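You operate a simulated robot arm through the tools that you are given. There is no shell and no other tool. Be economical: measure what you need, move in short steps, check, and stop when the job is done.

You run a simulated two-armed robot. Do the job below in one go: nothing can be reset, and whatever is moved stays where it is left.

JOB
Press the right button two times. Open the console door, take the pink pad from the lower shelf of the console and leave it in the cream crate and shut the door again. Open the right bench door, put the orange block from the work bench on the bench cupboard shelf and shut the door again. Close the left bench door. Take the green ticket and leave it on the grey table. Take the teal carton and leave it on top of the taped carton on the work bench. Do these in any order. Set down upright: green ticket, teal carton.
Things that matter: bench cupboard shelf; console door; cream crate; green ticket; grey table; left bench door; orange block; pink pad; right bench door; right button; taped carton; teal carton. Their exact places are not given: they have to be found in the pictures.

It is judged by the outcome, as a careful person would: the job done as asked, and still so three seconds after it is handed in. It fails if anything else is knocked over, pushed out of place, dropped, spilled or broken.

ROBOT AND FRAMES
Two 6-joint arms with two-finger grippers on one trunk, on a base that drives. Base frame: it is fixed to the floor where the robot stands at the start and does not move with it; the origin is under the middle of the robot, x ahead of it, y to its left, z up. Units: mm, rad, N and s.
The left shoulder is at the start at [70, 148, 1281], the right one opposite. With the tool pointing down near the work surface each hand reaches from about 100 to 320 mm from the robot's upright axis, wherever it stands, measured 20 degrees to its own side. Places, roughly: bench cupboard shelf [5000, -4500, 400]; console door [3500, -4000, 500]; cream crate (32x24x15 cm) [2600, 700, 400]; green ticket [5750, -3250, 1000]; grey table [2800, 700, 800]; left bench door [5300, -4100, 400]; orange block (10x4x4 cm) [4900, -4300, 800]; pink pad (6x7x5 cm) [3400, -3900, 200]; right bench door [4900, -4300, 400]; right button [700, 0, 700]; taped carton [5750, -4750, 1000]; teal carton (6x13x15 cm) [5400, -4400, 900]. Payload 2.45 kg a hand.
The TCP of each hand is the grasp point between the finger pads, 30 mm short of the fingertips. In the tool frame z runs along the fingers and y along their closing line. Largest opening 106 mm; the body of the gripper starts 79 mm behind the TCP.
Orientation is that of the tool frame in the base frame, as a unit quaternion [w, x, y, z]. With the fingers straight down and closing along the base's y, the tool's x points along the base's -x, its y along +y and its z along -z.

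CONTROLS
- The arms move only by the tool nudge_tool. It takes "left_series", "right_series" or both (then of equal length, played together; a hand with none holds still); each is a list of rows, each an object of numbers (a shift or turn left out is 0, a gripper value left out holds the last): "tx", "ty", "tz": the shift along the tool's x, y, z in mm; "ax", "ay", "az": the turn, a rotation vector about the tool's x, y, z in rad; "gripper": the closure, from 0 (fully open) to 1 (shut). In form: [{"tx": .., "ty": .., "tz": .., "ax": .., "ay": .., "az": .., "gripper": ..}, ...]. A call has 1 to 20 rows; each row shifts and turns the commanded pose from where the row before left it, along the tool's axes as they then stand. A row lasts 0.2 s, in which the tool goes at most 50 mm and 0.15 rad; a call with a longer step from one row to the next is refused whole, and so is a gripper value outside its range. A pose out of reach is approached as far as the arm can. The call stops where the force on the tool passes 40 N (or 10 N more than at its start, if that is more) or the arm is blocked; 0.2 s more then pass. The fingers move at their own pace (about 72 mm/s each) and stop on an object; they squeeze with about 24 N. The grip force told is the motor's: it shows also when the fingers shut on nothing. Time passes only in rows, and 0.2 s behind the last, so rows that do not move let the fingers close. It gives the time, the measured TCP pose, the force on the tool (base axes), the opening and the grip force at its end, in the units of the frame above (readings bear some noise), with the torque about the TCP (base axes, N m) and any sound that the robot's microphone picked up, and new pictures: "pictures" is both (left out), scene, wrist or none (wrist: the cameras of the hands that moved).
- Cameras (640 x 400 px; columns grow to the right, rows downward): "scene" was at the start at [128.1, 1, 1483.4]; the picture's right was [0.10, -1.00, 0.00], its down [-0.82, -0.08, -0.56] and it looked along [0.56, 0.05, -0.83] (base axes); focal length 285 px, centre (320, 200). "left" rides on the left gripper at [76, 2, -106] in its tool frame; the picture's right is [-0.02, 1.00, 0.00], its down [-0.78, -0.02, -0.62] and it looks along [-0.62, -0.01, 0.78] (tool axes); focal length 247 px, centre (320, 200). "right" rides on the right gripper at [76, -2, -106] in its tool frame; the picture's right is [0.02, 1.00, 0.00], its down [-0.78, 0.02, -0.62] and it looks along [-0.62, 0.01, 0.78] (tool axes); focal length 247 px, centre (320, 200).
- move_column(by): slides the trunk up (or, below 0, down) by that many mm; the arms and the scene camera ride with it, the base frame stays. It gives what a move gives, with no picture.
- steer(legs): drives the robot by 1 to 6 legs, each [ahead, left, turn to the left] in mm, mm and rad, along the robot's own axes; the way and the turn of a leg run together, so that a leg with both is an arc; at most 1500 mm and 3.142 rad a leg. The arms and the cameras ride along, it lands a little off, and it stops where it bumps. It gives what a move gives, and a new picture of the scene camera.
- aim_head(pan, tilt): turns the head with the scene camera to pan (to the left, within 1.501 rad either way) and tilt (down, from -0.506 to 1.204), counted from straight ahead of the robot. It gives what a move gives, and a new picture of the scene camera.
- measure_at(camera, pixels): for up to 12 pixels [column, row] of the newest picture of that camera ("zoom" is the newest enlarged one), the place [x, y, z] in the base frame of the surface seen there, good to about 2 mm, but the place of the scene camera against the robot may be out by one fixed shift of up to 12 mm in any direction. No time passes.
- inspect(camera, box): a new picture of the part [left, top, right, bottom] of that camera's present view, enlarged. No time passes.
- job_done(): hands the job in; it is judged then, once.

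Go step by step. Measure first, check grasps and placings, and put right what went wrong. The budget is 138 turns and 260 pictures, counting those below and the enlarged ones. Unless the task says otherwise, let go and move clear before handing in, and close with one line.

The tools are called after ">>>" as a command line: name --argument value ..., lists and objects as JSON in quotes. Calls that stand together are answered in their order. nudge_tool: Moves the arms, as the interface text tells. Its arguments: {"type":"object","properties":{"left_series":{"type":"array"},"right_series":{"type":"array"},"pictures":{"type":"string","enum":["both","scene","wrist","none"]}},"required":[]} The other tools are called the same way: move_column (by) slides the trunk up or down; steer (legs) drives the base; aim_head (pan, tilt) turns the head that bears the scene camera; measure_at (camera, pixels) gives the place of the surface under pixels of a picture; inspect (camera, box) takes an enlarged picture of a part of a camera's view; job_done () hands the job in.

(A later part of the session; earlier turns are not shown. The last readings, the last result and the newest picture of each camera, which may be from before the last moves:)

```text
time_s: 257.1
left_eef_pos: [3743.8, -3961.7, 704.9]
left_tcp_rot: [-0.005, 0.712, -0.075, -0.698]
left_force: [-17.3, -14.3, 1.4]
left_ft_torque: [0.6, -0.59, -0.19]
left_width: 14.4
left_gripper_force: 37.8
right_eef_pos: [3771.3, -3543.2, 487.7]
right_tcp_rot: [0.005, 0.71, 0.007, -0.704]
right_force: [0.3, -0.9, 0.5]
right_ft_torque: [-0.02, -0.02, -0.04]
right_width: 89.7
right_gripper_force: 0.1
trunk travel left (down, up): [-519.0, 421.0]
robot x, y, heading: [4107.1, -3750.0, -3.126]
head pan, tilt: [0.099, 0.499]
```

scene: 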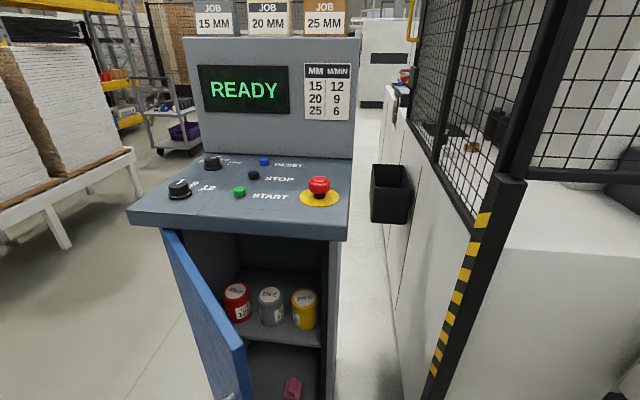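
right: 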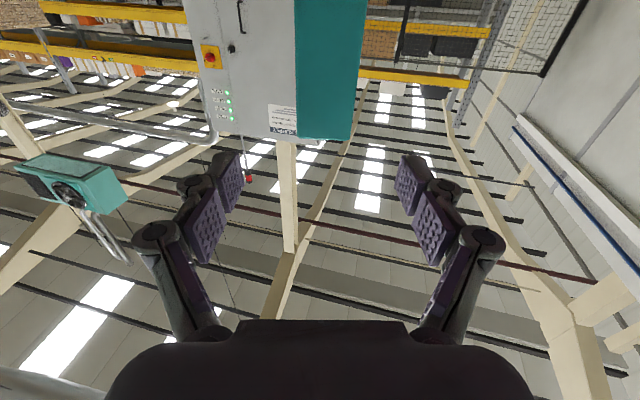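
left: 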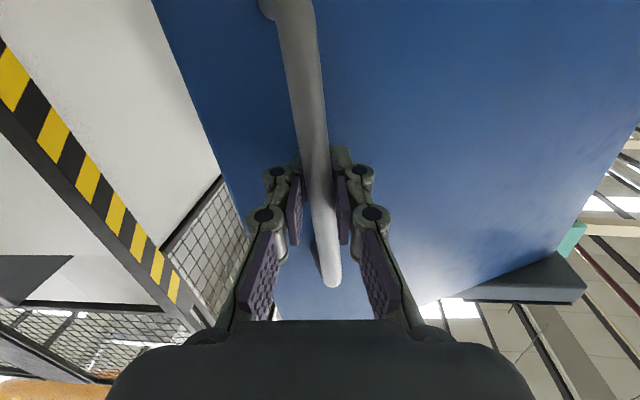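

60ish° open, pink pad visible at (290,385). Slight inward force, so I trim the radius and continue to ~80°.

>>> steer --legs '[[-25, 53, 0], [-19, 55, 0], [-10, 57, 0]]'

```text
time_s: 259.2
left_eef_pos: [3802.9, -4121.4, 706.0]
left_tcp_rot: [-0.005, 0.71, -0.076, -0.7]
left_force: [11.7, 1.9, 8.2]
left_ft_torque: [0.53, -0.75, -0.02]
left_width: 13.4
left_gripper_force: 37.1
right_eef_pos: [3828.9, -3705.2, 487.9]
right_tcp_rot: [0.006, 0.709, 0.006, -0.705]
right_force: [-0.5, 0.1, 0.4]
right_ft_torque: [0.02, -0.02, -0.02]
right_width: 90.2
right_gripper_force: 0.0
trunk travel left (down, up): [-519.0, 421.0]
robot x, y, heading: [4159.6, -3918.5, -3.128]
head pan, tilt: [0.099, 0.499]
```

scene: 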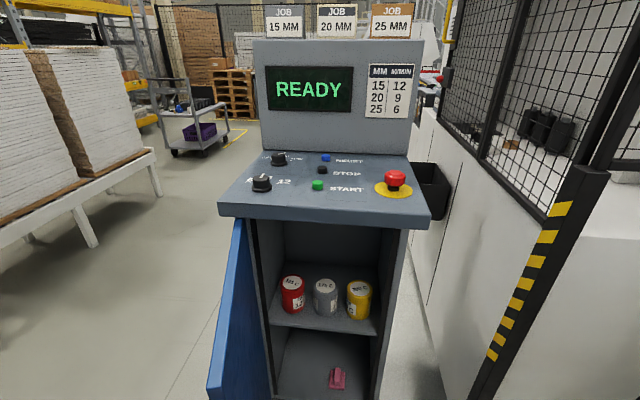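

Door is ~80° open; pad at (337,378). I measure the pad and shelf, then release the handle and back the base straight out.

>>> measure_at --camera "scene" --pixels '[[337, 370], [338, 383], [330, 388], [345, 386], [310, 350], [365, 380], [300, 325], [350, 330], [212, 385], [240, 300], [400, 300], [280, 390]]'

>>> nudge_tool --left_series '[{"gripper": 0.35}, {}, {}]' --pictures "none"

>>> steer --legs '[[-140, 0, 0]]'

```text
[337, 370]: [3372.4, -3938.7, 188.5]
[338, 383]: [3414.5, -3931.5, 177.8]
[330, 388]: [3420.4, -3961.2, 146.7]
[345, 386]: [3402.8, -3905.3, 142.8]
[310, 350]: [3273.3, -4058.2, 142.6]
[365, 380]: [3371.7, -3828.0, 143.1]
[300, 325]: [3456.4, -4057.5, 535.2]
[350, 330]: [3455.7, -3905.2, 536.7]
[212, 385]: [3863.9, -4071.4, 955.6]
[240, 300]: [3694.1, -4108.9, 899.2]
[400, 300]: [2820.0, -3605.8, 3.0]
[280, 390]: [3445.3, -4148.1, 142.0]
```

```text
time_s: 260.0
left_eef_pos: [3801.7, -4121.0, 706.0]
left_tcp_rot: [-0.006, 0.71, -0.076, -0.7]
left_force: [-0.2, -0.6, -0.2]
left_ft_torque: [-0.01, 0.0, 0.02]
left_width: 68.7
left_gripper_force: 0.2
right_eef_pos: [3829.8, -3704.6, 487.3]
right_tcp_rot: [0.006, 0.71, 0.006, -0.704]
right_force: [0.2, 0.3, -0.7]
right_ft_torque: [0.04, -0.03, 0.01]
right_width: 90.2
right_gripper_force: 0.2
trunk travel left (down, up): [-519.0, 421.0]
robot x, y, heading: [4159.2, -3914.7, -3.128]
head pan, tilt: [0.099, 0.499]
```

```text
time_s: 261.3
left_eef_pos: [3938.7, -4119.4, 707.0]
left_tcp_rot: [-0.007, 0.71, -0.077, -0.7]
left_force: [0.3, 0.0, 0.8]
left_ft_torque: [0.0, 0.03, 0.04]
left_width: 68.8
left_gripper_force: 0.0
right_eef_pos: [3965.3, -3702.7, 486.3]
right_tcp_rot: [0.005, 0.71, 0.006, -0.704]
right_force: [-0.6, 0.5, 0.7]
right_ft_torque: [0.02, -0.02, -0.02]
right_width: 90.2
right_gripper_force: 0.2
trunk travel left (down, up): [-519.0, 421.0]
robot x, y, heading: [4296.6, -3911.7, -3.128]
head pan, tilt: [0.099, 0.499]
```

scene: 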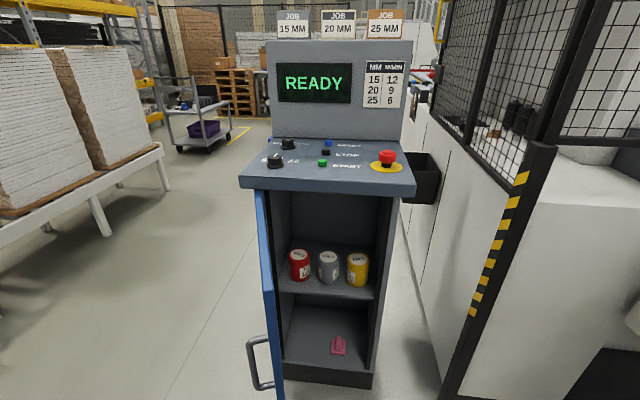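

Door free and wide open. Enlarge the pink pad.

>>> inspect --camera "scene" --box '[290, 310, 390, 373]'

>>> measure_at --camera "scene" --pixels '[[338, 342], [332, 352], [344, 351], [338, 346], [337, 337], [285, 360], [375, 380], [270, 320]]'

```text
6.35 times, centred on (340, 342) of scene
```

zoom: 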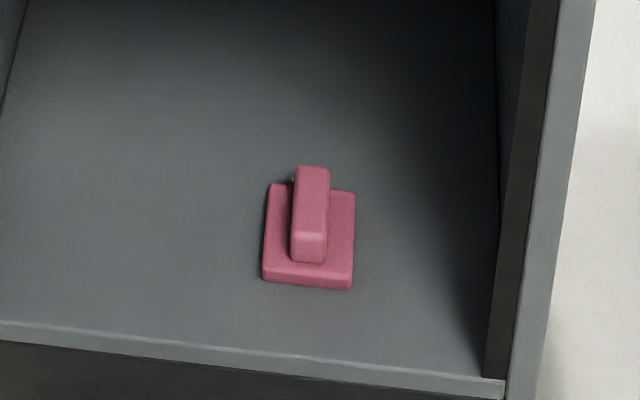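

```text
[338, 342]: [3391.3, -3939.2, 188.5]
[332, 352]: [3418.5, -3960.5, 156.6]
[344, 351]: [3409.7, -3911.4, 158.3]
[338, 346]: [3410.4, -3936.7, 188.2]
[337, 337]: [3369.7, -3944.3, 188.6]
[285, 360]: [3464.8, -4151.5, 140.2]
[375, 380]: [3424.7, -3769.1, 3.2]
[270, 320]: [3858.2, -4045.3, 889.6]
```

The pad has a ridge (z 157–188, ~22 mm wide along x) on its base. I'll use the left hand pitched down 35°. First strafe right of the open door and lower the trunk.

>>> steer --legs '[[0, -157, -0.013]]'

>>> nudge_tool --right_series '[{"tz": 40}, {"tz": 30}, {"tx": -40}, {"tx": -40}, {"tx": -30}, {}, {}, {}]' --left_series '[{"ay": 0.15, "ax": -0.055, "az": -0.045}, {"ay": 0.15, "ax": -0.055, "az": -0.045}, {"ay": 0.15}, {"ay": 0.14}, {"tz": 30}, {"tz": 30}, {}, {}]' --pictures "none"

>>> move_column --by -350

```text
time_s: 262.7
left_eef_pos: [3934.7, -3959.8, 706.8]
left_tcp_rot: [-0.009, 0.71, -0.082, -0.7]
left_force: [0.6, -0.4, 0.5]
left_ft_torque: [0.01, -0.01, 0.02]
left_width: 68.7
left_gripper_force: 0.1
right_eef_pos: [3967.3, -3545.6, 486.6]
right_tcp_rot: [0.001, 0.711, 0.0, -0.704]
right_force: [-1.0, 0.5, 0.7]
right_ft_torque: [0.0, 0.03, -0.02]
right_width: 90.0
right_gripper_force: 0.0
trunk travel left (down, up): [-519.0, 421.0]
robot x, y, heading: [4297.7, -3761.4, -3.143]
head pan, tilt: [0.099, 0.499]
```

scene: 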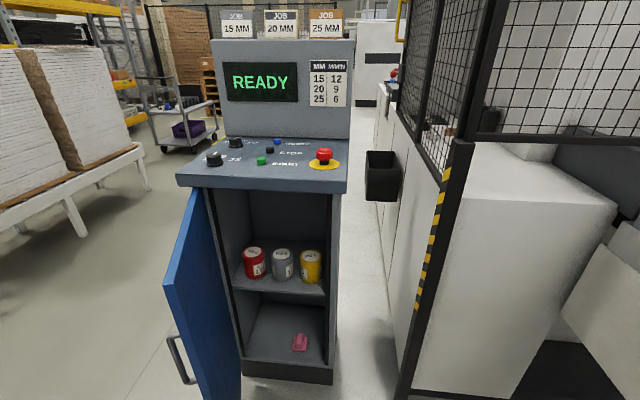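

```text
refused: row 1 steps farther than a row can; nothing moved
```

```text
time_s: 264.3
left_eef_pos: [3935.1, -3960.4, 563.5]
left_tcp_rot: [-0.01, 0.709, -0.081, -0.7]
left_force: [0.5, 0.4, 0.1]
left_ft_torque: [-0.03, -0.01, 0.0]
left_width: 68.8
left_gripper_force: 0.1
right_eef_pos: [3969.9, -3545.1, 351.7]
right_tcp_rot: [-0.002, -0.702, -0.001, 0.713]
right_force: [16.7, 0.0, 44.0]
right_ft_torque: [-0.37, -6.94, 0.1]
right_width: 89.9
right_gripper_force: 0.0
trunk travel left (down, up): [-376.0, 564.0]
robot x, y, heading: [4294.4, -3759.1, -3.144]
head pan, tilt: [0.099, 0.499]
stopped: the force on the tool passed its limit at 224 N (the readings are from after the stop); the commanded pose is now the measured one
```

The right wrist pressed on something (probably the robot's own base). I raise the trunk and move the right hand up/forward before lowering again.

>>> move_column --by 60

>>> nudge_tool --right_series '[{"tz": 40}, {"tz": 30}, {"tx": -40}, {"tx": -40}, {"tx": -40}, {"tx": -40}, {}, {}]' --left_series '[{"ay": 0.14, "ax": -0.04, "az": -0.02}, {"ay": 0.14, "ax": -0.04, "az": -0.02}, {"ay": 0.14, "ax": -0.03, "az": -0.02}, {"ay": 0.14, "az": -0.03}, {"tz": 30}, {"tz": 30}, {}, {}]' --pictures "scene"

```text
time_s: 265.3
left_eef_pos: [3934.8, -3959.6, 622.6]
left_tcp_rot: [-0.01, 0.71, -0.081, -0.699]
left_force: [0.1, -0.5, 0.1]
left_ft_torque: [-0.03, 0.01, 0.01]
left_width: 69.0
left_gripper_force: 0.1
right_eef_pos: [3968.4, -3545.4, 408.6]
right_tcp_rot: [-0.001, -0.704, 0.0, 0.71]
right_force: [0.6, -1.0, -0.5]
right_ft_torque: [0.01, 0.01, -0.05]
right_width: 90.1
right_gripper_force: 0.0
trunk travel left (down, up): [-436.0, 504.0]
robot x, y, heading: [4294.2, -3759.2, -3.143]
head pan, tilt: [0.099, 0.499]
```

```text
time_s: 266.5
left_eef_pos: [3927.0, -3935.0, 611.0]
left_tcp_rot: [-0.018, 0.868, -0.089, -0.489]
left_force: [0.2, 0.6, -0.1]
left_ft_torque: [0.01, 0.0, -0.01]
left_width: 68.8
left_gripper_force: 0.0
left hand out of reach, approached as far as the arm can: row 2, 3, 4, 5
right_eef_pos: [3898.5, -3545.1, 510.5]
right_tcp_rot: [-0.002, -0.704, 0.0, 0.71]
right_force: [0.3, -0.3, 0.1]
right_ft_torque: [-0.05, 0.04, -0.01]
right_width: 90.1
right_gripper_force: 0.0
trunk travel left (down, up): [-436.0, 504.0]
robot x, y, heading: [4295.8, -3758.6, -3.143]
head pan, tilt: [0.099, 0.499]
stopped in row 5 (left hand): the arm was blocked; the commanded pose is now the measured one
```

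scene: 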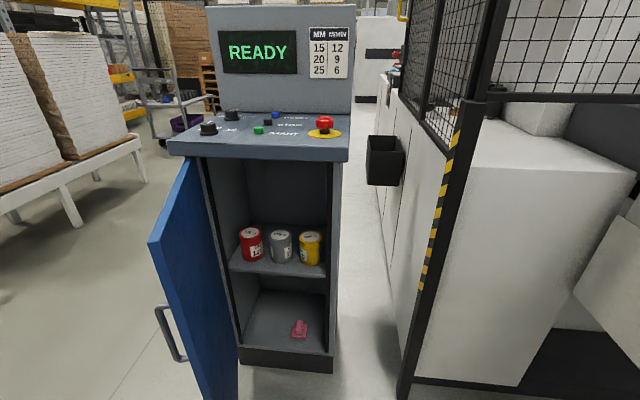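

I raise the right hand further relative to the shoulder so the trunk can go low, then lower it.

>>> nudge_tool --right_series '[{"tx": -40}, {"tx": -40}, {"tx": -40}, {"tx": -30}, {}]' --pictures "none"

```text
time_s: 267.7
left_eef_pos: [3927.5, -3935.3, 611.6]
left_tcp_rot: [-0.019, 0.868, -0.087, -0.489]
left_force: [-0.4, -0.2, -0.6]
left_ft_torque: [-0.03, 0.01, 0.0]
left_width: 69.0
left_gripper_force: 0.1
right_eef_pos: [3900.8, -3542.9, 662.4]
right_tcp_rot: [-0.001, -0.704, -0.001, 0.71]
right_force: [-0.5, 0.7, -0.1]
right_ft_torque: [0.02, 0.03, 0.03]
right_width: 90.0
right_gripper_force: 0.2
trunk travel left (down, up): [-436.0, 504.0]
robot x, y, heading: [4293.4, -3756.8, -3.142]
head pan, tilt: [0.099, 0.499]
```

>>> move_column --by -255

>>> steer --legs '[[290, 0, 0]]'

>>> inspect --camera "left" --box '[0, 0, 640, 400]'

```text
time_s: 270.3
left_eef_pos: [3925.8, -3935.8, 357.3]
left_tcp_rot: [-0.019, 0.868, -0.089, -0.488]
left_force: [-0.7, 0.3, 0.4]
left_ft_torque: [-0.01, -0.01, -0.02]
left_width: 68.8
left_gripper_force: 0.1
right_eef_pos: [3900.2, -3542.4, 407.3]
right_tcp_rot: [-0.002, -0.703, -0.001, 0.711]
right_force: [-0.6, -1.1, 0.3]
right_ft_torque: [0.03, -0.01, 0.01]
right_width: 90.2
right_gripper_force: 0.1
trunk travel left (down, up): [-181.0, 759.0]
robot x, y, heading: [4293.4, -3760.9, -3.14]
head pan, tilt: [0.099, 0.499]
```

```text
time_s: 272.3
left_eef_pos: [3639.7, -3936.4, 356.2]
left_tcp_rot: [-0.019, 0.868, -0.088, -0.489]
left_force: [-0.1, -0.1, -0.1]
left_ft_torque: [-0.03, 0.0, 0.01]
left_width: 68.6
left_gripper_force: 0.0
right_eef_pos: [3612.2, -3543.3, 408.1]
right_tcp_rot: [-0.001, -0.704, 0.0, 0.711]
right_force: [-0.6, -0.9, -0.1]
right_ft_torque: [0.02, -0.01, -0.02]
right_width: 90.1
right_gripper_force: 0.2
trunk travel left (down, up): [-181.0, 759.0]
robot x, y, heading: [4007.3, -3756.9, 3.139]
head pan, tilt: [0.099, 0.499]
```

scene: 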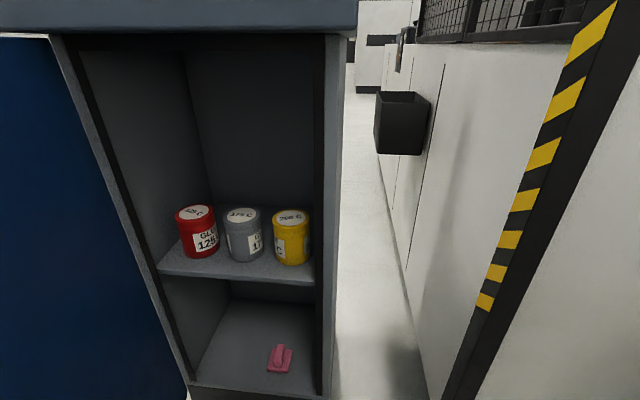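

```text
1.00 times, centred on (320, 200) of left (not enlarged: the box is as wide or as high as the picture)
```

zoom: 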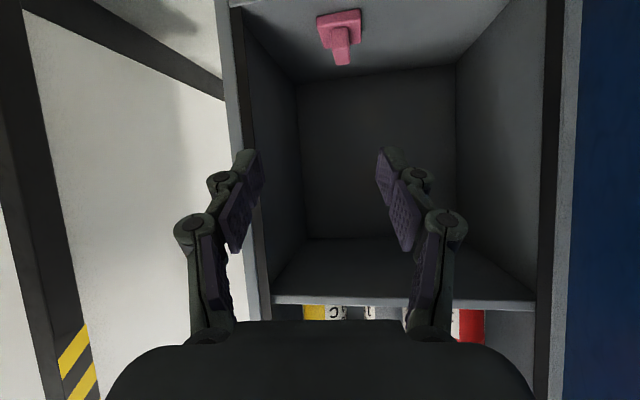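

Pad seen at (340,35) in the left wrist view; measure it there.

>>> measure_at --camera "zoom" --pixels '[[341, 38], [340, 50], [342, 60], [325, 35], [355, 32], [338, 30], [400, 20], [260, 15]]'

```text
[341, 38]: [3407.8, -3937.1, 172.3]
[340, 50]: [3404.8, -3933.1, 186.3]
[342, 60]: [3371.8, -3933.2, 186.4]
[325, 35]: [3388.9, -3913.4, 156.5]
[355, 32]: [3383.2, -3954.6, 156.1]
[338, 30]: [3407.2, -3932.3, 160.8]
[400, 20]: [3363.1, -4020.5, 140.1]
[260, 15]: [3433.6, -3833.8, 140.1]
```

Ridge centre y≈-3934, top z 186, front x 3408. I straighten the tool and approach along its axis 200 mm.

>>> nudge_tool --left_series '[{"ax": -0.058, "ay": 0.04, "az": -0.07}, {"ax": -0.058, "ay": 0.04, "az": -0.07}, {"tz": 40}, {"tz": 40}, {"tz": 40}, {"tz": 40}, {"tz": 30}, {}]' --pictures "wrist"

```text
time_s: 272.8
left_eef_pos: [3649.1, -3939.9, 352.9]
left_tcp_rot: [0.006, 0.872, -0.126, -0.473]
left_force: [-1.6, -0.2, -0.8]
left_ft_torque: [0.0, -0.01, 0.02]
left_width: 69.0
left_gripper_force: 0.2
left hand out of reach, approached as far as the arm can: row 2
right_eef_pos: [3611.9, -3543.2, 408.0]
right_tcp_rot: [-0.001, -0.704, -0.001, 0.71]
right_force: [-0.2, 0.0, -1.4]
right_ft_torque: [0.03, 0.0, -0.01]
right_width: 90.3
right_gripper_force: 0.1
trunk travel left (down, up): [-181.0, 759.0]
robot x, y, heading: [4007.3, -3759.2, 3.141]
head pan, tilt: [0.099, 0.499]
stopped in row 2 (left hand): the arm was blocked; the commanded pose is now the measured one
```

left: 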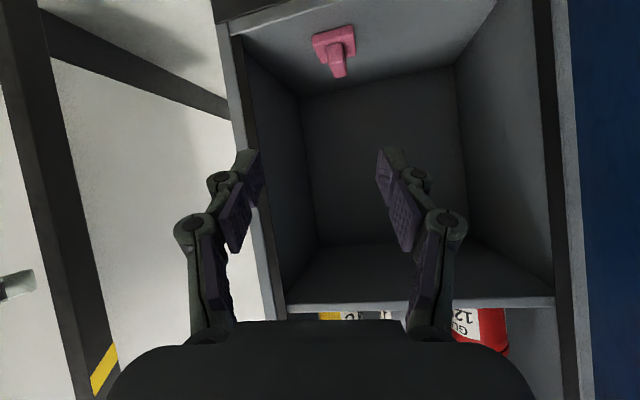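

It's near the retracted limit; extend 120 mm first, then straighten.

>>> nudge_tool --left_series '[{"tz": 40}, {"tz": 40}, {"tz": 40}, {"ax": -0.05, "az": -0.08}, {"ax": -0.05, "az": -0.08}, {}]' --pictures "none"

```text
time_s: 273.4
left_eef_pos: [3627.7, -3923.0, 285.4]
left_tcp_rot: [0.025, 0.869, -0.192, -0.456]
left_force: [0.5, -0.1, -0.3]
left_ft_torque: [0.04, 0.0, 0.01]
left_width: 68.7
left_gripper_force: 0.0
left hand out of reach, approached as far as the arm can: row 1, 2, 3
right_eef_pos: [3612.9, -3543.5, 407.1]
right_tcp_rot: [-0.001, -0.704, 0.0, 0.71]
right_force: [0.0, -0.3, 0.4]
right_ft_torque: [0.01, 0.0, -0.01]
right_width: 90.0
right_gripper_force: 0.0
trunk travel left (down, up): [-181.0, 759.0]
robot x, y, heading: [4005.7, -3757.9, 3.139]
head pan, tilt: [0.099, 0.499]
stopped in row 3 (left hand): the arm was blocked; the commanded pose is now the measured one
```

The wrist is at a joint limit at small lateral offset. I shift the base 60 mm to the right and move the hand outward while straightening it.

>>> steer --legs '[[0, -60, 0]]'

>>> nudge_tool --left_series '[{"ty": 20, "tx": -20}, {"ty": 20, "tx": -20}, {"ty": 12, "ax": -0.043, "az": -0.12}, {"ty": 10, "ax": -0.043, "az": -0.12}, {"ty": 10, "ax": -0.043, "az": -0.12}, {}]' --pictures "wrist"

```text
time_s: 274.4
left_eef_pos: [3627.0, -3863.1, 286.2]
left_tcp_rot: [0.025, 0.869, -0.191, -0.456]
left_force: [-0.6, -0.4, 0.0]
left_ft_torque: [0.02, 0.02, -0.03]
left_width: 68.9
left_gripper_force: 0.0
right_eef_pos: [3613.3, -3481.0, 407.5]
right_tcp_rot: [0.0, -0.704, 0.001, 0.71]
right_force: [0.8, 0.5, 0.0]
right_ft_torque: [-0.01, -0.02, 0.0]
right_width: 90.0
right_gripper_force: 0.0
trunk travel left (down, up): [-181.0, 759.0]
robot x, y, heading: [4008.3, -3693.4, 3.135]
head pan, tilt: [0.099, 0.499]
```

scene: 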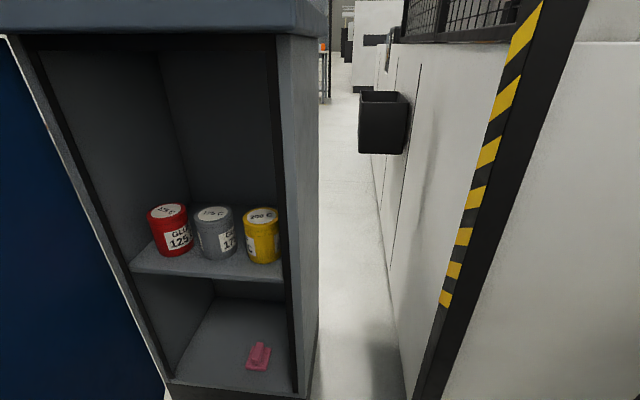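

```text
time_s: 275.4
left_eef_pos: [3643.7, -3869.6, 300.4]
left_tcp_rot: [0.031, 0.87, -0.176, -0.46]
left_force: [-0.4, 0.1, -0.3]
left_ft_torque: [0.02, -0.01, -0.02]
left_width: 68.6
left_gripper_force: 0.1
left hand out of reach, approached as far as the arm can: row 1, 2, 3, 4
right_eef_pos: [3613.2, -3480.5, 407.6]
right_tcp_rot: [-0.001, -0.704, 0.0, 0.71]
right_force: [-0.2, 0.3, 0.2]
right_ft_torque: [0.0, -0.04, 0.01]
right_width: 90.2
right_gripper_force: 0.0
trunk travel left (down, up): [-181.0, 759.0]
robot x, y, heading: [4008.1, -3698.0, 3.138]
head pan, tilt: [0.099, 0.499]
stopped in row 4 (left hand): the arm was blocked; the commanded pose is now the measured one
```

left: 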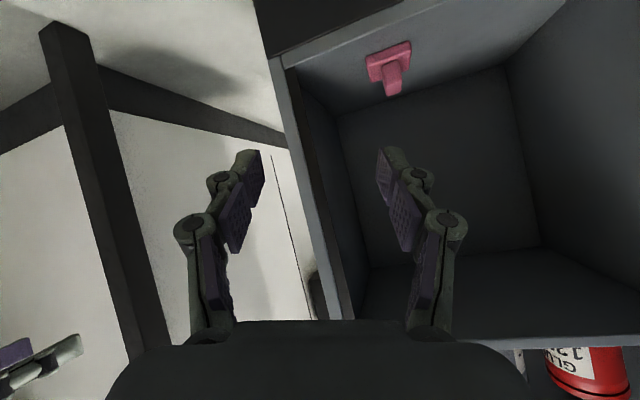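

Pitching only works when more extended (≥440 mm ahead). I level the hand first, then extend, then pitch.

>>> nudge_tool --left_series '[{"ay": -0.15}, {"ay": -0.15}, {"ay": -0.15}, {"ay": -0.15}, {}]' --pictures "none"

```text
time_s: 276.6
left_eef_pos: [3643.2, -3870.9, 302.3]
left_tcp_rot: [0.022, -0.694, 0.177, 0.697]
left_force: [0.2, -0.5, 0.7]
left_ft_torque: [0.0, 0.01, -0.01]
left_width: 69.0
left_gripper_force: 0.0
right_eef_pos: [3614.1, -3479.8, 406.6]
right_tcp_rot: [-0.001, -0.704, 0.0, 0.71]
right_force: [-0.1, 0.0, 0.2]
right_ft_torque: [-0.01, 0.0, 0.03]
right_width: 89.8
right_gripper_force: 0.0
trunk travel left (down, up): [-181.0, 759.0]
robot x, y, heading: [4010.3, -3696.3, 3.143]
head pan, tilt: [0.099, 0.499]
```

Level again. Now straighten yaw/roll while extending forward 130 mm and outward.

>>> nudge_tool --left_series '[{"tz": 30, "ty": 15}, {"tz": 30, "ty": 15, "ax": -0.07, "az": -0.055}, {"tz": 25, "ty": 15, "ax": -0.07, "az": -0.055}, {"tz": 25, "ty": 10, "ax": -0.07, "az": -0.055}, {"tz": 20, "ty": 10, "ax": -0.07, "az": -0.055}, {}]' --pictures "none"

```text
time_s: 278.0
left_eef_pos: [3502.0, -3905.2, 308.2]
left_tcp_rot: [0.0, -0.706, 0.0, 0.709]
left_force: [-1.2, -0.4, -0.6]
left_ft_torque: [0.01, 0.0, -0.04]
left_width: 68.8
left_gripper_force: 0.0
right_eef_pos: [3614.0, -3480.0, 406.8]
right_tcp_rot: [-0.002, -0.704, -0.001, 0.71]
right_force: [-0.8, 0.2, -0.1]
right_ft_torque: [-0.01, -0.02, -0.02]
right_width: 89.9
right_gripper_force: 0.1
trunk travel left (down, up): [-181.0, 759.0]
robot x, y, heading: [4004.2, -3696.5, 3.138]
head pan, tilt: [0.099, 0.499]
```

Level and straight. Pitch down 0.6 rad and align y to -3934.

>>> nudge_tool --left_series '[{"ty": 15}, {"ty": 14}, {"ay": 0.15}, {"ay": 0.15}, {"ay": 0.15}, {"ay": 0.15}, {}]' --pictures "wrist"

```text
time_s: 279.6
left_eef_pos: [3502.1, -3933.8, 308.8]
left_tcp_rot: [-0.001, 0.884, -0.001, -0.468]
left_force: [0.2, -0.1, 1.2]
left_ft_torque: [0.01, -0.01, -0.01]
left_width: 68.9
left_gripper_force: 0.0
right_eef_pos: [3612.0, -3480.9, 406.3]
right_tcp_rot: [0.0, -0.704, 0.0, 0.71]
right_force: [-0.5, 0.3, -0.1]
right_ft_torque: [-0.03, 0.0, 0.0]
right_width: 90.1
right_gripper_force: 0.0
trunk travel left (down, up): [-181.0, 759.0]
robot x, y, heading: [4008.4, -3699.3, 3.144]
head pan, tilt: [0.099, 0.499]
```

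left: 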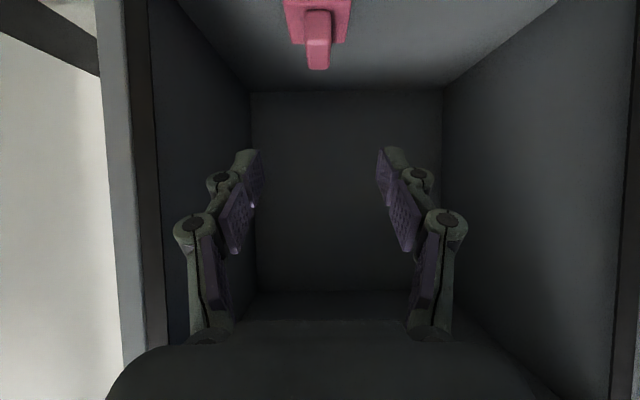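

Ridge is centred (col 318). Descend to it and grip.

>>> nudge_tool --left_series '[{"tz": 38, "tx": 11}, {"tz": 38, "tx": 11}, {"tz": 38, "tx": 11}, {"tz": 37, "tx": 11}, {}]' --pictures "wrist"

```text
time_s: 280.8
left_eef_pos: [3398.4, -3938.3, 186.4]
left_tcp_rot: [0.0, 0.883, -0.001, -0.469]
left_force: [0.2, -0.5, 0.0]
left_ft_torque: [-0.01, 0.02, 0.0]
left_width: 68.9
left_gripper_force: 0.1
right_eef_pos: [3613.8, -3480.0, 407.1]
right_tcp_rot: [-0.001, -0.705, 0.0, 0.71]
right_force: [-0.4, 0.0, 0.8]
right_ft_torque: [-0.05, 0.0, 0.0]
right_width: 90.0
right_gripper_force: 0.0
trunk travel left (down, up): [-181.0, 759.0]
robot x, y, heading: [4008.5, -3695.9, 3.141]
head pan, tilt: [0.099, 0.499]
```

left: 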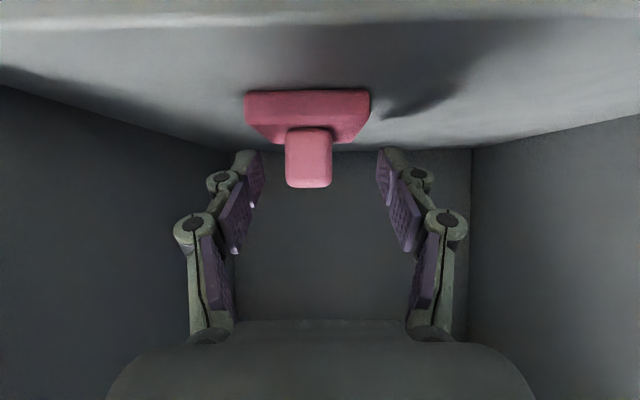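

Ridge is between the fingers, ~5 mm off centre; shift and close, then lift 25 mm.

>>> nudge_tool --left_series '[{"ty": -5}, {"gripper": 1}, {}, {}, {}, {"tx": -12, "tz": -8}, {"tx": -12, "tz": -8}, {}]' --pictures "wrist"

```text
time_s: 282.6
left_eef_pos: [3399.5, -3931.8, 216.3]
left_tcp_rot: [0.0, 0.884, -0.001, -0.468]
left_force: [-1.2, 0.1, -0.3]
left_ft_torque: [-0.01, -0.02, -0.02]
left_width: 23.1
left_gripper_force: 24.5
right_eef_pos: [3613.9, -3480.4, 407.0]
right_tcp_rot: [0.0, -0.704, 0.001, 0.71]
right_force: [-0.2, 0.2, -0.8]
right_ft_torque: [-0.03, 0.01, -0.02]
right_width: 90.2
right_gripper_force: 0.1
trunk travel left (down, up): [-181.0, 759.0]
robot x, y, heading: [4007.3, -3696.3, 3.141]
head pan, tilt: [0.099, 0.499]
```

left: 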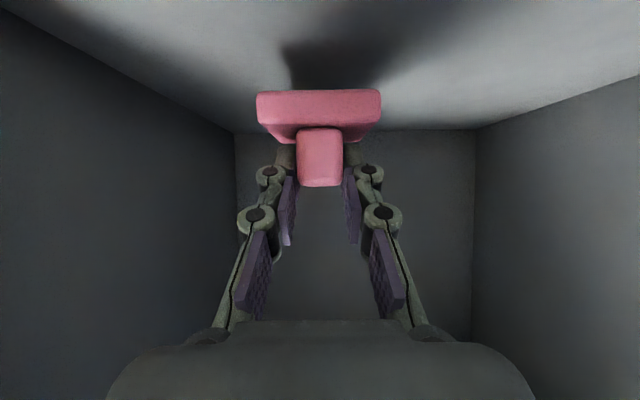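

Pad is held (23 mm). Back straight out, raise the trunk, and look left to plan closing the door.

>>> steer --legs '[[-340, 0, 0]]'

>>> move_column --by 420

>>> aim_head --pan 0.45 --tilt 0.6

```text
time_s: 284.9
left_eef_pos: [3742.4, -3934.6, 215.6]
left_tcp_rot: [0.001, 0.883, 0.001, -0.469]
left_force: [0.1, 0.5, -0.1]
left_ft_torque: [0.02, 0.02, 0.03]
left_width: 23.3
left_gripper_force: 24.4
right_eef_pos: [3954.8, -3481.7, 406.8]
right_tcp_rot: [-0.002, -0.704, -0.001, 0.71]
right_force: [0.5, 0.0, -0.3]
right_ft_torque: [-0.01, -0.03, 0.01]
right_width: 90.0
right_gripper_force: 0.1
trunk travel left (down, up): [-181.0, 759.0]
robot x, y, heading: [4350.4, -3693.0, -3.138]
head pan, tilt: [0.099, 0.499]
```

scene: 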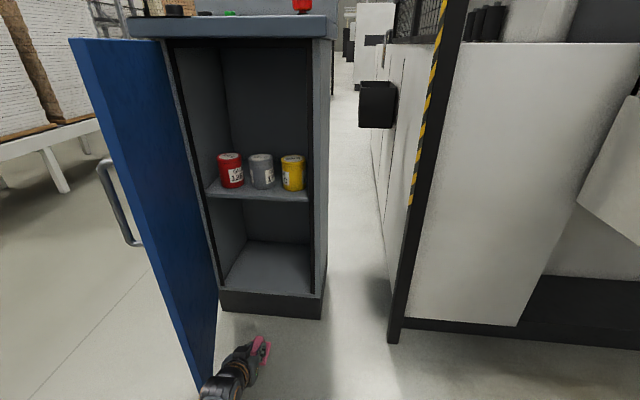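

```text
refused: 420 is not a number from -400 to 400
```

```text
time_s: 285.7
left_eef_pos: [3743.9, -3933.4, 215.6]
left_tcp_rot: [0.0, 0.883, 0.001, -0.469]
left_force: [-0.1, -0.1, -0.7]
left_ft_torque: [-0.01, 0.01, -0.03]
left_width: 23.1
left_gripper_force: 24.0
right_eef_pos: [3955.2, -3481.8, 407.1]
right_tcp_rot: [-0.002, -0.704, -0.001, 0.71]
right_force: [0.1, 0.1, 0.5]
right_ft_torque: [0.02, -0.01, 0.03]
right_width: 89.8
right_gripper_force: 0.1
trunk travel left (down, up): [-181.0, 759.0]
robot x, y, heading: [4353.9, -3696.7, -3.137]
head pan, tilt: [0.45, 0.6]
```

scene: 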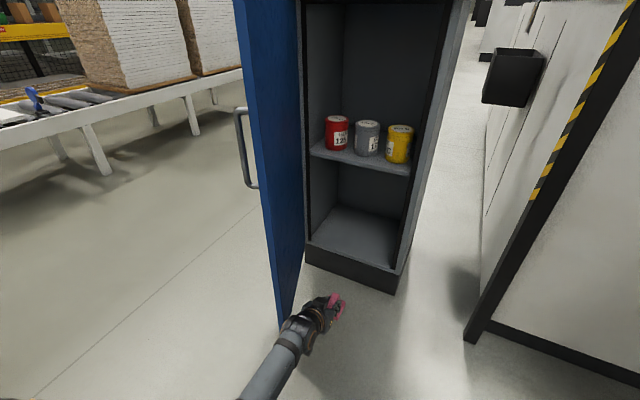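

Measure the door edge and the pallet table's near edge; raise trunk 395.

>>> measure_at --camera "scene" --pixels '[[250, 60], [270, 200], [283, 310], [300, 200], [245, 185], [107, 170], [60, 140], [195, 130], [285, 140]]'

>>> move_column --by 395

```text
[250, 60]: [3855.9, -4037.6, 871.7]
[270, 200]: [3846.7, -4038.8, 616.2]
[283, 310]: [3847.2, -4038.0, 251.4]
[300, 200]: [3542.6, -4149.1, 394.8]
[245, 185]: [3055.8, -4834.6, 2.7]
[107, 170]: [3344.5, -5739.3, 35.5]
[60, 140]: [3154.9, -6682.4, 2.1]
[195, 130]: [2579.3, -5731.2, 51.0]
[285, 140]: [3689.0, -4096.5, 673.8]
```

```text
time_s: 289.5
left_eef_pos: [3743.5, -3934.7, 610.0]
left_tcp_rot: [0.001, 0.884, 0.001, -0.468]
left_force: [0.0, -0.8, 0.0]
left_ft_torque: [0.01, 0.0, -0.01]
left_width: 22.9
left_gripper_force: 24.3
right_eef_pos: [3954.7, -3482.9, 802.3]
right_tcp_rot: [-0.002, -0.705, -0.001, 0.71]
right_force: [-0.2, 0.0, -0.5]
right_ft_torque: [0.0, -0.04, 0.02]
right_width: 89.9
right_gripper_force: 0.1
trunk travel left (down, up): [-576.0, 364.0]
robot x, y, heading: [4352.2, -3695.9, -3.14]
head pan, tilt: [0.45, 0.6]
```

Door free edge ≈[3850,-4038]. I level and retract the left hand (pad held) so it clears the door, and close the right fingers.

>>> nudge_tool --left_series '[{"ay": -0.15}, {"ay": -0.15}, {"ay": -0.15}, {"ay": -0.15}, {"tz": -45}, {"tz": -45}, {"tz": -45}, {"tz": -45}, {"tz": -20}, {}]' --right_series '[{"gripper": 1}, {}, {}, {}, {}, {}, {}, {}, {}, {}]' --pictures "none"

>>> move_column --by 30

>>> steer --legs '[[0, 685, 0]]'

```text
time_s: 291.7
left_eef_pos: [3944.6, -3932.4, 609.0]
left_tcp_rot: [-0.001, -0.706, -0.001, 0.708]
left_force: [0.7, 0.2, -0.1]
left_ft_torque: [0.0, 0.01, -0.01]
left_width: 23.2
left_gripper_force: 23.9
right_eef_pos: [3954.6, -3482.5, 803.1]
right_tcp_rot: [-0.003, -0.704, -0.002, 0.71]
right_force: [0.8, 0.2, -0.2]
right_ft_torque: [-0.02, 0.01, -0.01]
right_width: 0.0
right_gripper_force: 23.4
trunk travel left (down, up): [-576.0, 364.0]
robot x, y, heading: [4351.6, -3695.9, -3.143]
head pan, tilt: [0.45, 0.6]
```

```text
time_s: 292.4
left_eef_pos: [3945.5, -3932.0, 640.2]
left_tcp_rot: [-0.002, -0.706, -0.002, 0.708]
left_force: [0.3, 0.4, -0.2]
left_ft_torque: [-0.02, -0.01, -0.02]
left_width: 22.8
left_gripper_force: 23.7
right_eef_pos: [3954.4, -3482.4, 831.8]
right_tcp_rot: [-0.003, -0.704, -0.002, 0.71]
right_force: [-0.7, 0.0, 0.0]
right_ft_torque: [0.0, -0.01, -0.01]
right_width: 0.0
right_gripper_force: 24.5
trunk travel left (down, up): [-606.0, 334.0]
robot x, y, heading: [4348.1, -3695.2, -3.14]
head pan, tilt: [0.45, 0.6]
```

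```text
time_s: 296.1
left_eef_pos: [3948.3, -4606.4, 639.8]
left_tcp_rot: [-0.001, -0.706, -0.001, 0.708]
left_force: [0.4, -1.2, -0.9]
left_ft_torque: [-0.02, -0.01, -0.02]
left_width: 23.0
left_gripper_force: 23.9
right_eef_pos: [3956.8, -4156.0, 833.9]
right_tcp_rot: [-0.003, -0.704, -0.002, 0.71]
right_force: [-0.4, 1.1, -0.2]
right_ft_torque: [0.01, -0.03, 0.0]
right_width: 0.0
right_gripper_force: 24.2
trunk travel left (down, up): [-606.0, 334.0]
robot x, y, heading: [4353.1, -4373.0, -3.14]
head pan, tilt: [0.45, 0.6]
```

scene: 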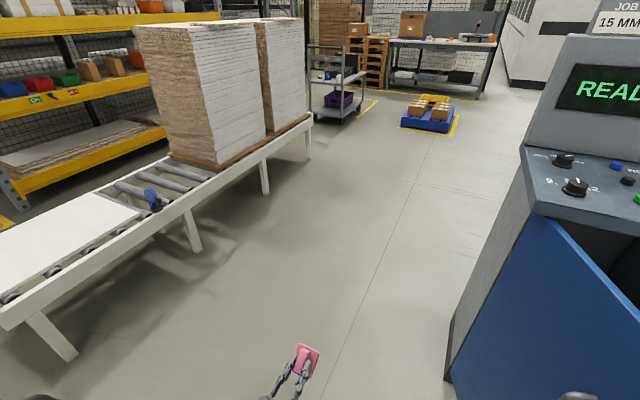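

Hand is on the outer side. Drive ahead 140 mm and look.

>>> steer --legs '[[140, 0, 0]]'

>>> aim_head --pan -0.3 --tilt 0.75

```text
time_s: 297.5
left_eef_pos: [3801.6, -4609.7, 638.8]
left_tcp_rot: [-0.002, -0.707, -0.002, 0.708]
left_force: [0.4, 0.3, -0.2]
left_ft_torque: [0.0, 0.0, 0.03]
left_width: 23.0
left_gripper_force: 24.3
right_eef_pos: [3808.0, -4157.8, 831.3]
right_tcp_rot: [-0.004, -0.704, -0.003, 0.71]
right_force: [-0.6, 0.2, 0.2]
right_ft_torque: [-0.03, 0.0, 0.0]
right_width: 0.1
right_gripper_force: 24.4
trunk travel left (down, up): [-606.0, 334.0]
robot x, y, heading: [4209.0, -4374.3, -3.132]
head pan, tilt: [0.45, 0.6]
```

scene: 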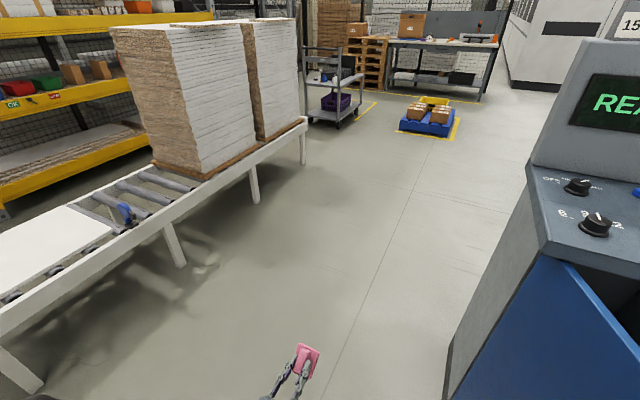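

```text
time_s: 298.6
left_eef_pos: [3801.8, -4607.2, 639.3]
left_tcp_rot: [-0.002, -0.705, -0.002, 0.709]
left_force: [-0.7, 0.0, -0.5]
left_ft_torque: [0.06, -0.02, 0.03]
left_width: 23.2
left_gripper_force: 24.2
right_eef_pos: [3808.3, -4158.3, 832.1]
right_tcp_rot: [-0.003, -0.705, -0.003, 0.71]
right_force: [-0.9, 0.4, 0.5]
right_ft_torque: [0.01, -0.04, -0.01]
right_width: 0.0
right_gripper_force: 23.3
trunk travel left (down, up): [-606.0, 334.0]
robot x, y, heading: [4204.4, -4371.9, -3.137]
head pan, tilt: [-0.3, 0.75]
```

scene: 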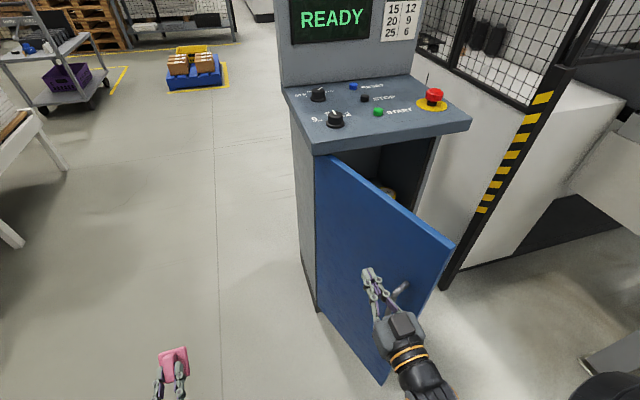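

The fingers are beside the door's outer face. Push +y and along the closing arc.

>>> nudge_tool --right_series '[{"ty": -20}, {"ty": -20}, {"ty": -12}, {"ty": -12}, {"tz": 4.9, "ty": -15.2}, {"tz": 5.7, "ty": -14.9}, {"tz": 6.5, "ty": -14.6}, {"tz": 7.3, "ty": -14.3}, {"tz": 8, "ty": -13.9}, {"tz": 8.7, "ty": -13.4}, {"tz": 9.4, "ty": -12.9}, {"tz": 10.1, "ty": -12.4}, {"tz": 10.7, "ty": -11.9}, {"tz": 11.3, "ty": -11.3}, {"tz": 11.9, "ty": -10.7}]' --pictures "scene"

```text
time_s: 301.8
left_eef_pos: [3802.6, -4608.3, 639.0]
left_tcp_rot: [-0.003, -0.706, -0.002, 0.709]
left_force: [-0.5, 0.1, -0.4]
left_ft_torque: [0.0, -0.03, -0.03]
left_width: 23.5
left_gripper_force: 24.1
right_eef_pos: [3710.6, -3949.2, 833.6]
right_tcp_rot: [-0.005, -0.704, -0.003, 0.711]
right_force: [-0.7, 0.4, 0.0]
right_ft_torque: [0.0, 0.03, 0.0]
right_width: 0.3
right_gripper_force: 24.1
trunk travel left (down, up): [-606.0, 334.0]
robot x, y, heading: [4208.0, -4371.4, -3.14]
head pan, tilt: [-0.3, 0.75]
```

scene: 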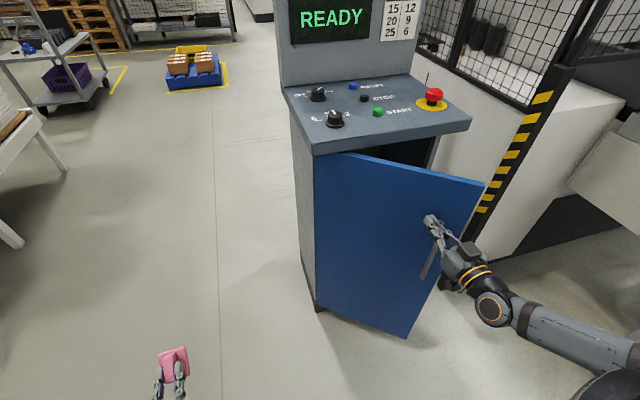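

Door closing smoothly. Continue.

>>> nudge_tool --right_series '[{"tz": 12.4, "ty": -10.1}, {"tz": 12.9, "ty": -9.4}, {"tz": 13.4, "ty": -8.7}, {"tz": 13.9, "ty": -6}, {"tz": 14.3, "ty": -4}, {"tz": 14.6, "ty": -2}, {"tz": 14.9}, {"tz": 15.2}, {"tz": 15}, {"tz": 15}]' --pictures "scene"

```text
time_s: 304.0
left_eef_pos: [3800.9, -4608.9, 639.5]
left_tcp_rot: [-0.003, -0.706, -0.003, 0.709]
left_force: [0.0, -0.1, -0.2]
left_ft_torque: [0.03, 0.0, 0.06]
left_width: 23.1
left_gripper_force: 24.1
right_eef_pos: [3569.2, -3909.3, 833.9]
right_tcp_rot: [-0.004, -0.704, -0.003, 0.71]
right_force: [0.3, -0.4, 0.2]
right_ft_torque: [-0.01, 0.01, 0.01]
right_width: 0.0
right_gripper_force: 23.9
trunk travel left (down, up): [-606.0, 334.0]
robot x, y, heading: [4207.3, -4372.1, -3.134]
head pan, tilt: [-0.3, 0.75]
```

scene: 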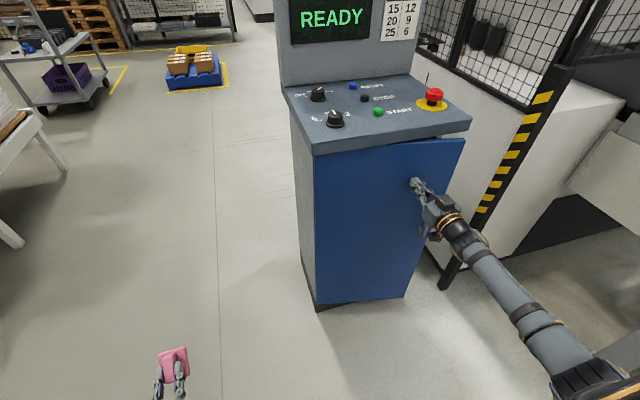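

Nearly shut; push the last ~60 mm until resistance.

>>> nudge_tool --right_series '[{"tz": 14}, {"tz": 14}, {"tz": 10}, {"tz": 8}, {"tz": 5}, {"tz": 4}, {"tz": 3}, {"tz": 3}, {"tz": 3}, {"tz": 3}]' --pictures "scene"

```text
time_s: 306.2
left_eef_pos: [3803.1, -4608.1, 641.2]
left_tcp_rot: [-0.002, -0.704, -0.002, 0.71]
left_force: [-0.6, 0.4, -1.2]
left_ft_torque: [0.01, 0.0, 0.01]
left_width: 23.2
left_gripper_force: 24.1
right_eef_pos: [3508.2, -3911.1, 833.6]
right_tcp_rot: [-0.004, -0.705, -0.003, 0.709]
right_force: [35.0, -10.1, -9.8]
right_ft_torque: [-0.12, -0.55, 0.17]
right_width: 6.1
right_gripper_force: 28.5
trunk travel left (down, up): [-606.0, 334.0]
robot x, y, heading: [4203.1, -4371.9, -3.13]
head pan, tilt: [-0.3, 0.75]
```

scene: 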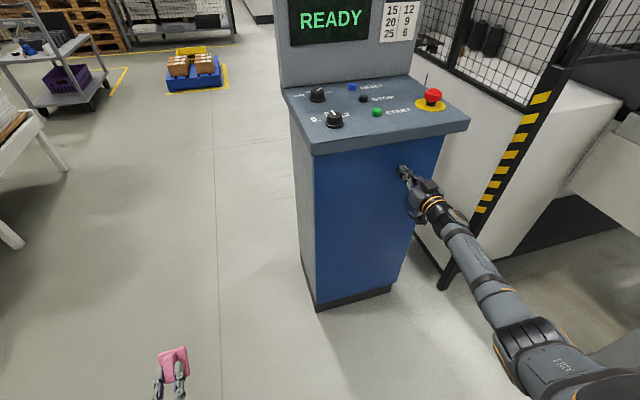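

The console door is shut (35 N resistance). I retract the right hand and go back to the aisle, then turn to face the infeed (+y).

>>> nudge_tool --right_series '[{"tz": -40}, {"tz": -30, "ty": 25}, {"tz": -30, "ty": 25}, {"tz": -30, "ty": 25}, {"tz": -30, "ty": 25}, {"tz": -30, "ty": 25}, {"tz": -30, "ty": 25}, {"tz": -30, "ty": 25}, {"tz": -30, "ty": 25}, {"tz": -20, "ty": 25}, {"ty": 20}, {}]' --pictures "none"

>>> steer --legs '[[-130, 0, 0], [0, -460, 0], [0, 0, -1.58]]'

>>> aim_head --pan -0.6 --tilt 0.6

```text
time_s: 308.8
left_eef_pos: [3800.7, -4608.6, 639.8]
left_tcp_rot: [-0.002, -0.706, -0.001, 0.708]
left_force: [0.2, -0.3, -1.7]
left_ft_torque: [-0.01, -0.05, 0.01]
left_width: 23.1
left_gripper_force: 24.1
right_eef_pos: [3804.5, -4153.7, 830.7]
right_tcp_rot: [-0.004, -0.704, -0.002, 0.71]
right_force: [0.4, 0.2, -0.4]
right_ft_torque: [0.0, 0.02, 0.01]
right_width: 0.0
right_gripper_force: 28.4
trunk travel left (down, up): [-606.0, 334.0]
robot x, y, heading: [4207.2, -4370.8, -3.134]
head pan, tilt: [-0.3, 0.75]
```

```text
time_s: 316.3
left_eef_pos: [4103.1, -3505.6, 639.4]
left_tcp_rot: [0.504, -0.496, 0.503, 0.497]
left_force: [-0.6, 0.4, -0.1]
left_ft_torque: [-0.05, -0.04, -0.02]
left_width: 23.0
left_gripper_force: 23.7
right_eef_pos: [4556.3, -3518.8, 829.8]
right_tcp_rot: [0.505, -0.495, 0.501, 0.5]
right_force: [0.1, -0.6, -0.1]
right_ft_torque: [0.01, -0.03, 0.0]
right_width: 0.0
right_gripper_force: 28.6
trunk travel left (down, up): [-606.0, 334.0]
robot x, y, heading: [4328.9, -3913.9, 1.557]
head pan, tilt: [-0.3, 0.75]
```

scene: 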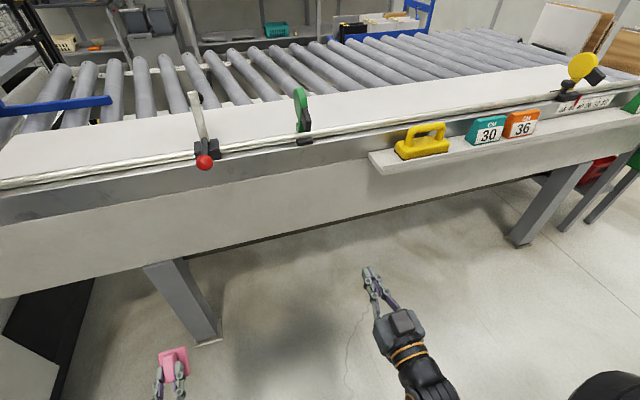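

```text
time_s: 317.1
left_eef_pos: [4104.2, -3506.2, 639.2]
left_tcp_rot: [0.505, -0.495, 0.503, 0.497]
left_force: [-0.5, -0.4, -0.6]
left_ft_torque: [-0.02, 0.01, 0.0]
left_width: 23.2
left_gripper_force: 24.7
right_eef_pos: [4556.0, -3518.0, 831.1]
right_tcp_rot: [0.505, -0.495, 0.501, 0.5]
right_force: [-0.2, 0.0, 0.3]
right_ft_torque: [0.0, 0.02, -0.04]
right_width: 0.0
right_gripper_force: 28.3
trunk travel left (down, up): [-606.0, 334.0]
robot x, y, heading: [4329.8, -3914.1, 1.56]
head pan, tilt: [-0.6, 0.6]
```

scene: 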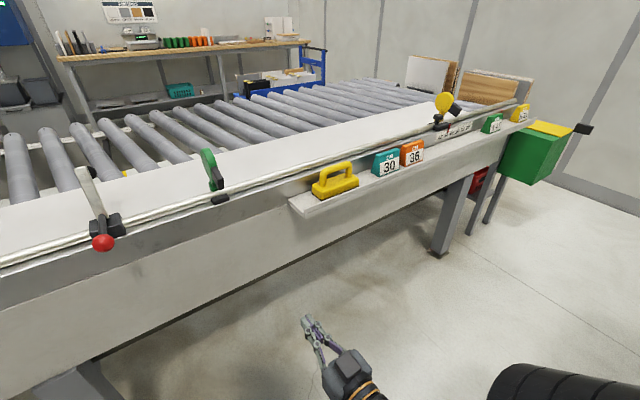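

The green ticket stands at (490,123) on the ledge. I move along the aisle to it.

>>> steer --legs '[[80, 0, 0.011], [0, -1240, 0]]'

>>> move_column --by 130

>>> aim_head --pan -0.3 --tilt 0.75

```text
time_s: 324.2
left_eef_pos: [5398.9, -3448.1, 640.2]
left_tcp_rot: [0.514, -0.486, 0.513, 0.487]
left_force: [0.4, 0.4, -1.1]
left_ft_torque: [-0.02, -0.03, -0.02]
left_width: 23.1
left_gripper_force: 23.8
right_eef_pos: [5850.4, -3478.9, 830.1]
right_tcp_rot: [0.515, -0.484, 0.51, 0.49]
right_force: [0.0, -0.6, -0.9]
right_ft_torque: [0.0, -0.02, -0.04]
right_width: 0.0
right_gripper_force: 29.0
trunk travel left (down, up): [-606.0, 334.0]
robot x, y, heading: [5612.4, -3864.6, 1.515]
head pan, tilt: [-0.6, 0.6]
```

scene: 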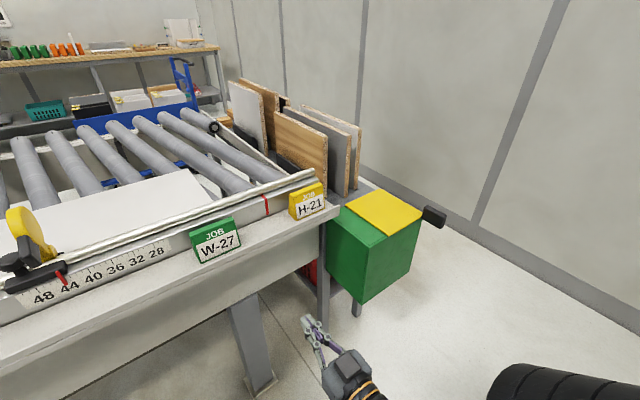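

```text
time_s: 325.8
left_eef_pos: [5398.2, -3450.2, 769.5]
left_tcp_rot: [0.514, -0.485, 0.512, 0.487]
left_force: [0.4, -0.8, -0.4]
left_ft_torque: [-0.04, -0.03, -0.01]
left_width: 23.1
left_gripper_force: 23.8
right_eef_pos: [5851.1, -3479.4, 959.4]
right_tcp_rot: [0.514, -0.485, 0.511, 0.49]
right_force: [0.2, -0.2, -0.4]
right_ft_torque: [0.0, 0.01, 0.02]
right_width: 0.3
right_gripper_force: 28.1
trunk travel left (down, up): [-736.0, 204.0]
robot x, y, heading: [5614.0, -3867.0, 1.516]
head pan, tilt: [-0.6, 0.6]
```

```text
time_s: 326.6
left_eef_pos: [5399.6, -3449.6, 769.9]
left_tcp_rot: [0.514, -0.485, 0.513, 0.487]
left_force: [-0.6, 0.5, -1.0]
left_ft_torque: [0.01, 0.01, -0.01]
left_width: 23.1
left_gripper_force: 24.9
right_eef_pos: [5850.6, -3479.8, 960.5]
right_tcp_rot: [0.514, -0.485, 0.51, 0.49]
right_force: [-0.8, -0.5, 0.3]
right_ft_torque: [-0.03, -0.03, -0.01]
right_width: 0.0
right_gripper_force: 27.9
trunk travel left (down, up): [-736.0, 204.0]
robot x, y, heading: [5612.8, -3865.0, 1.519]
head pan, tilt: [-0.3, 0.75]
```

scene: 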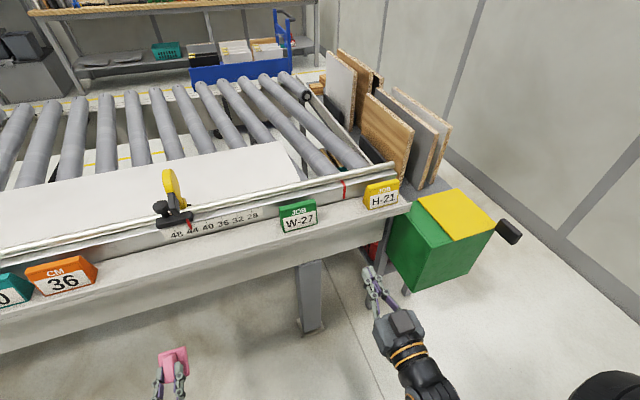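

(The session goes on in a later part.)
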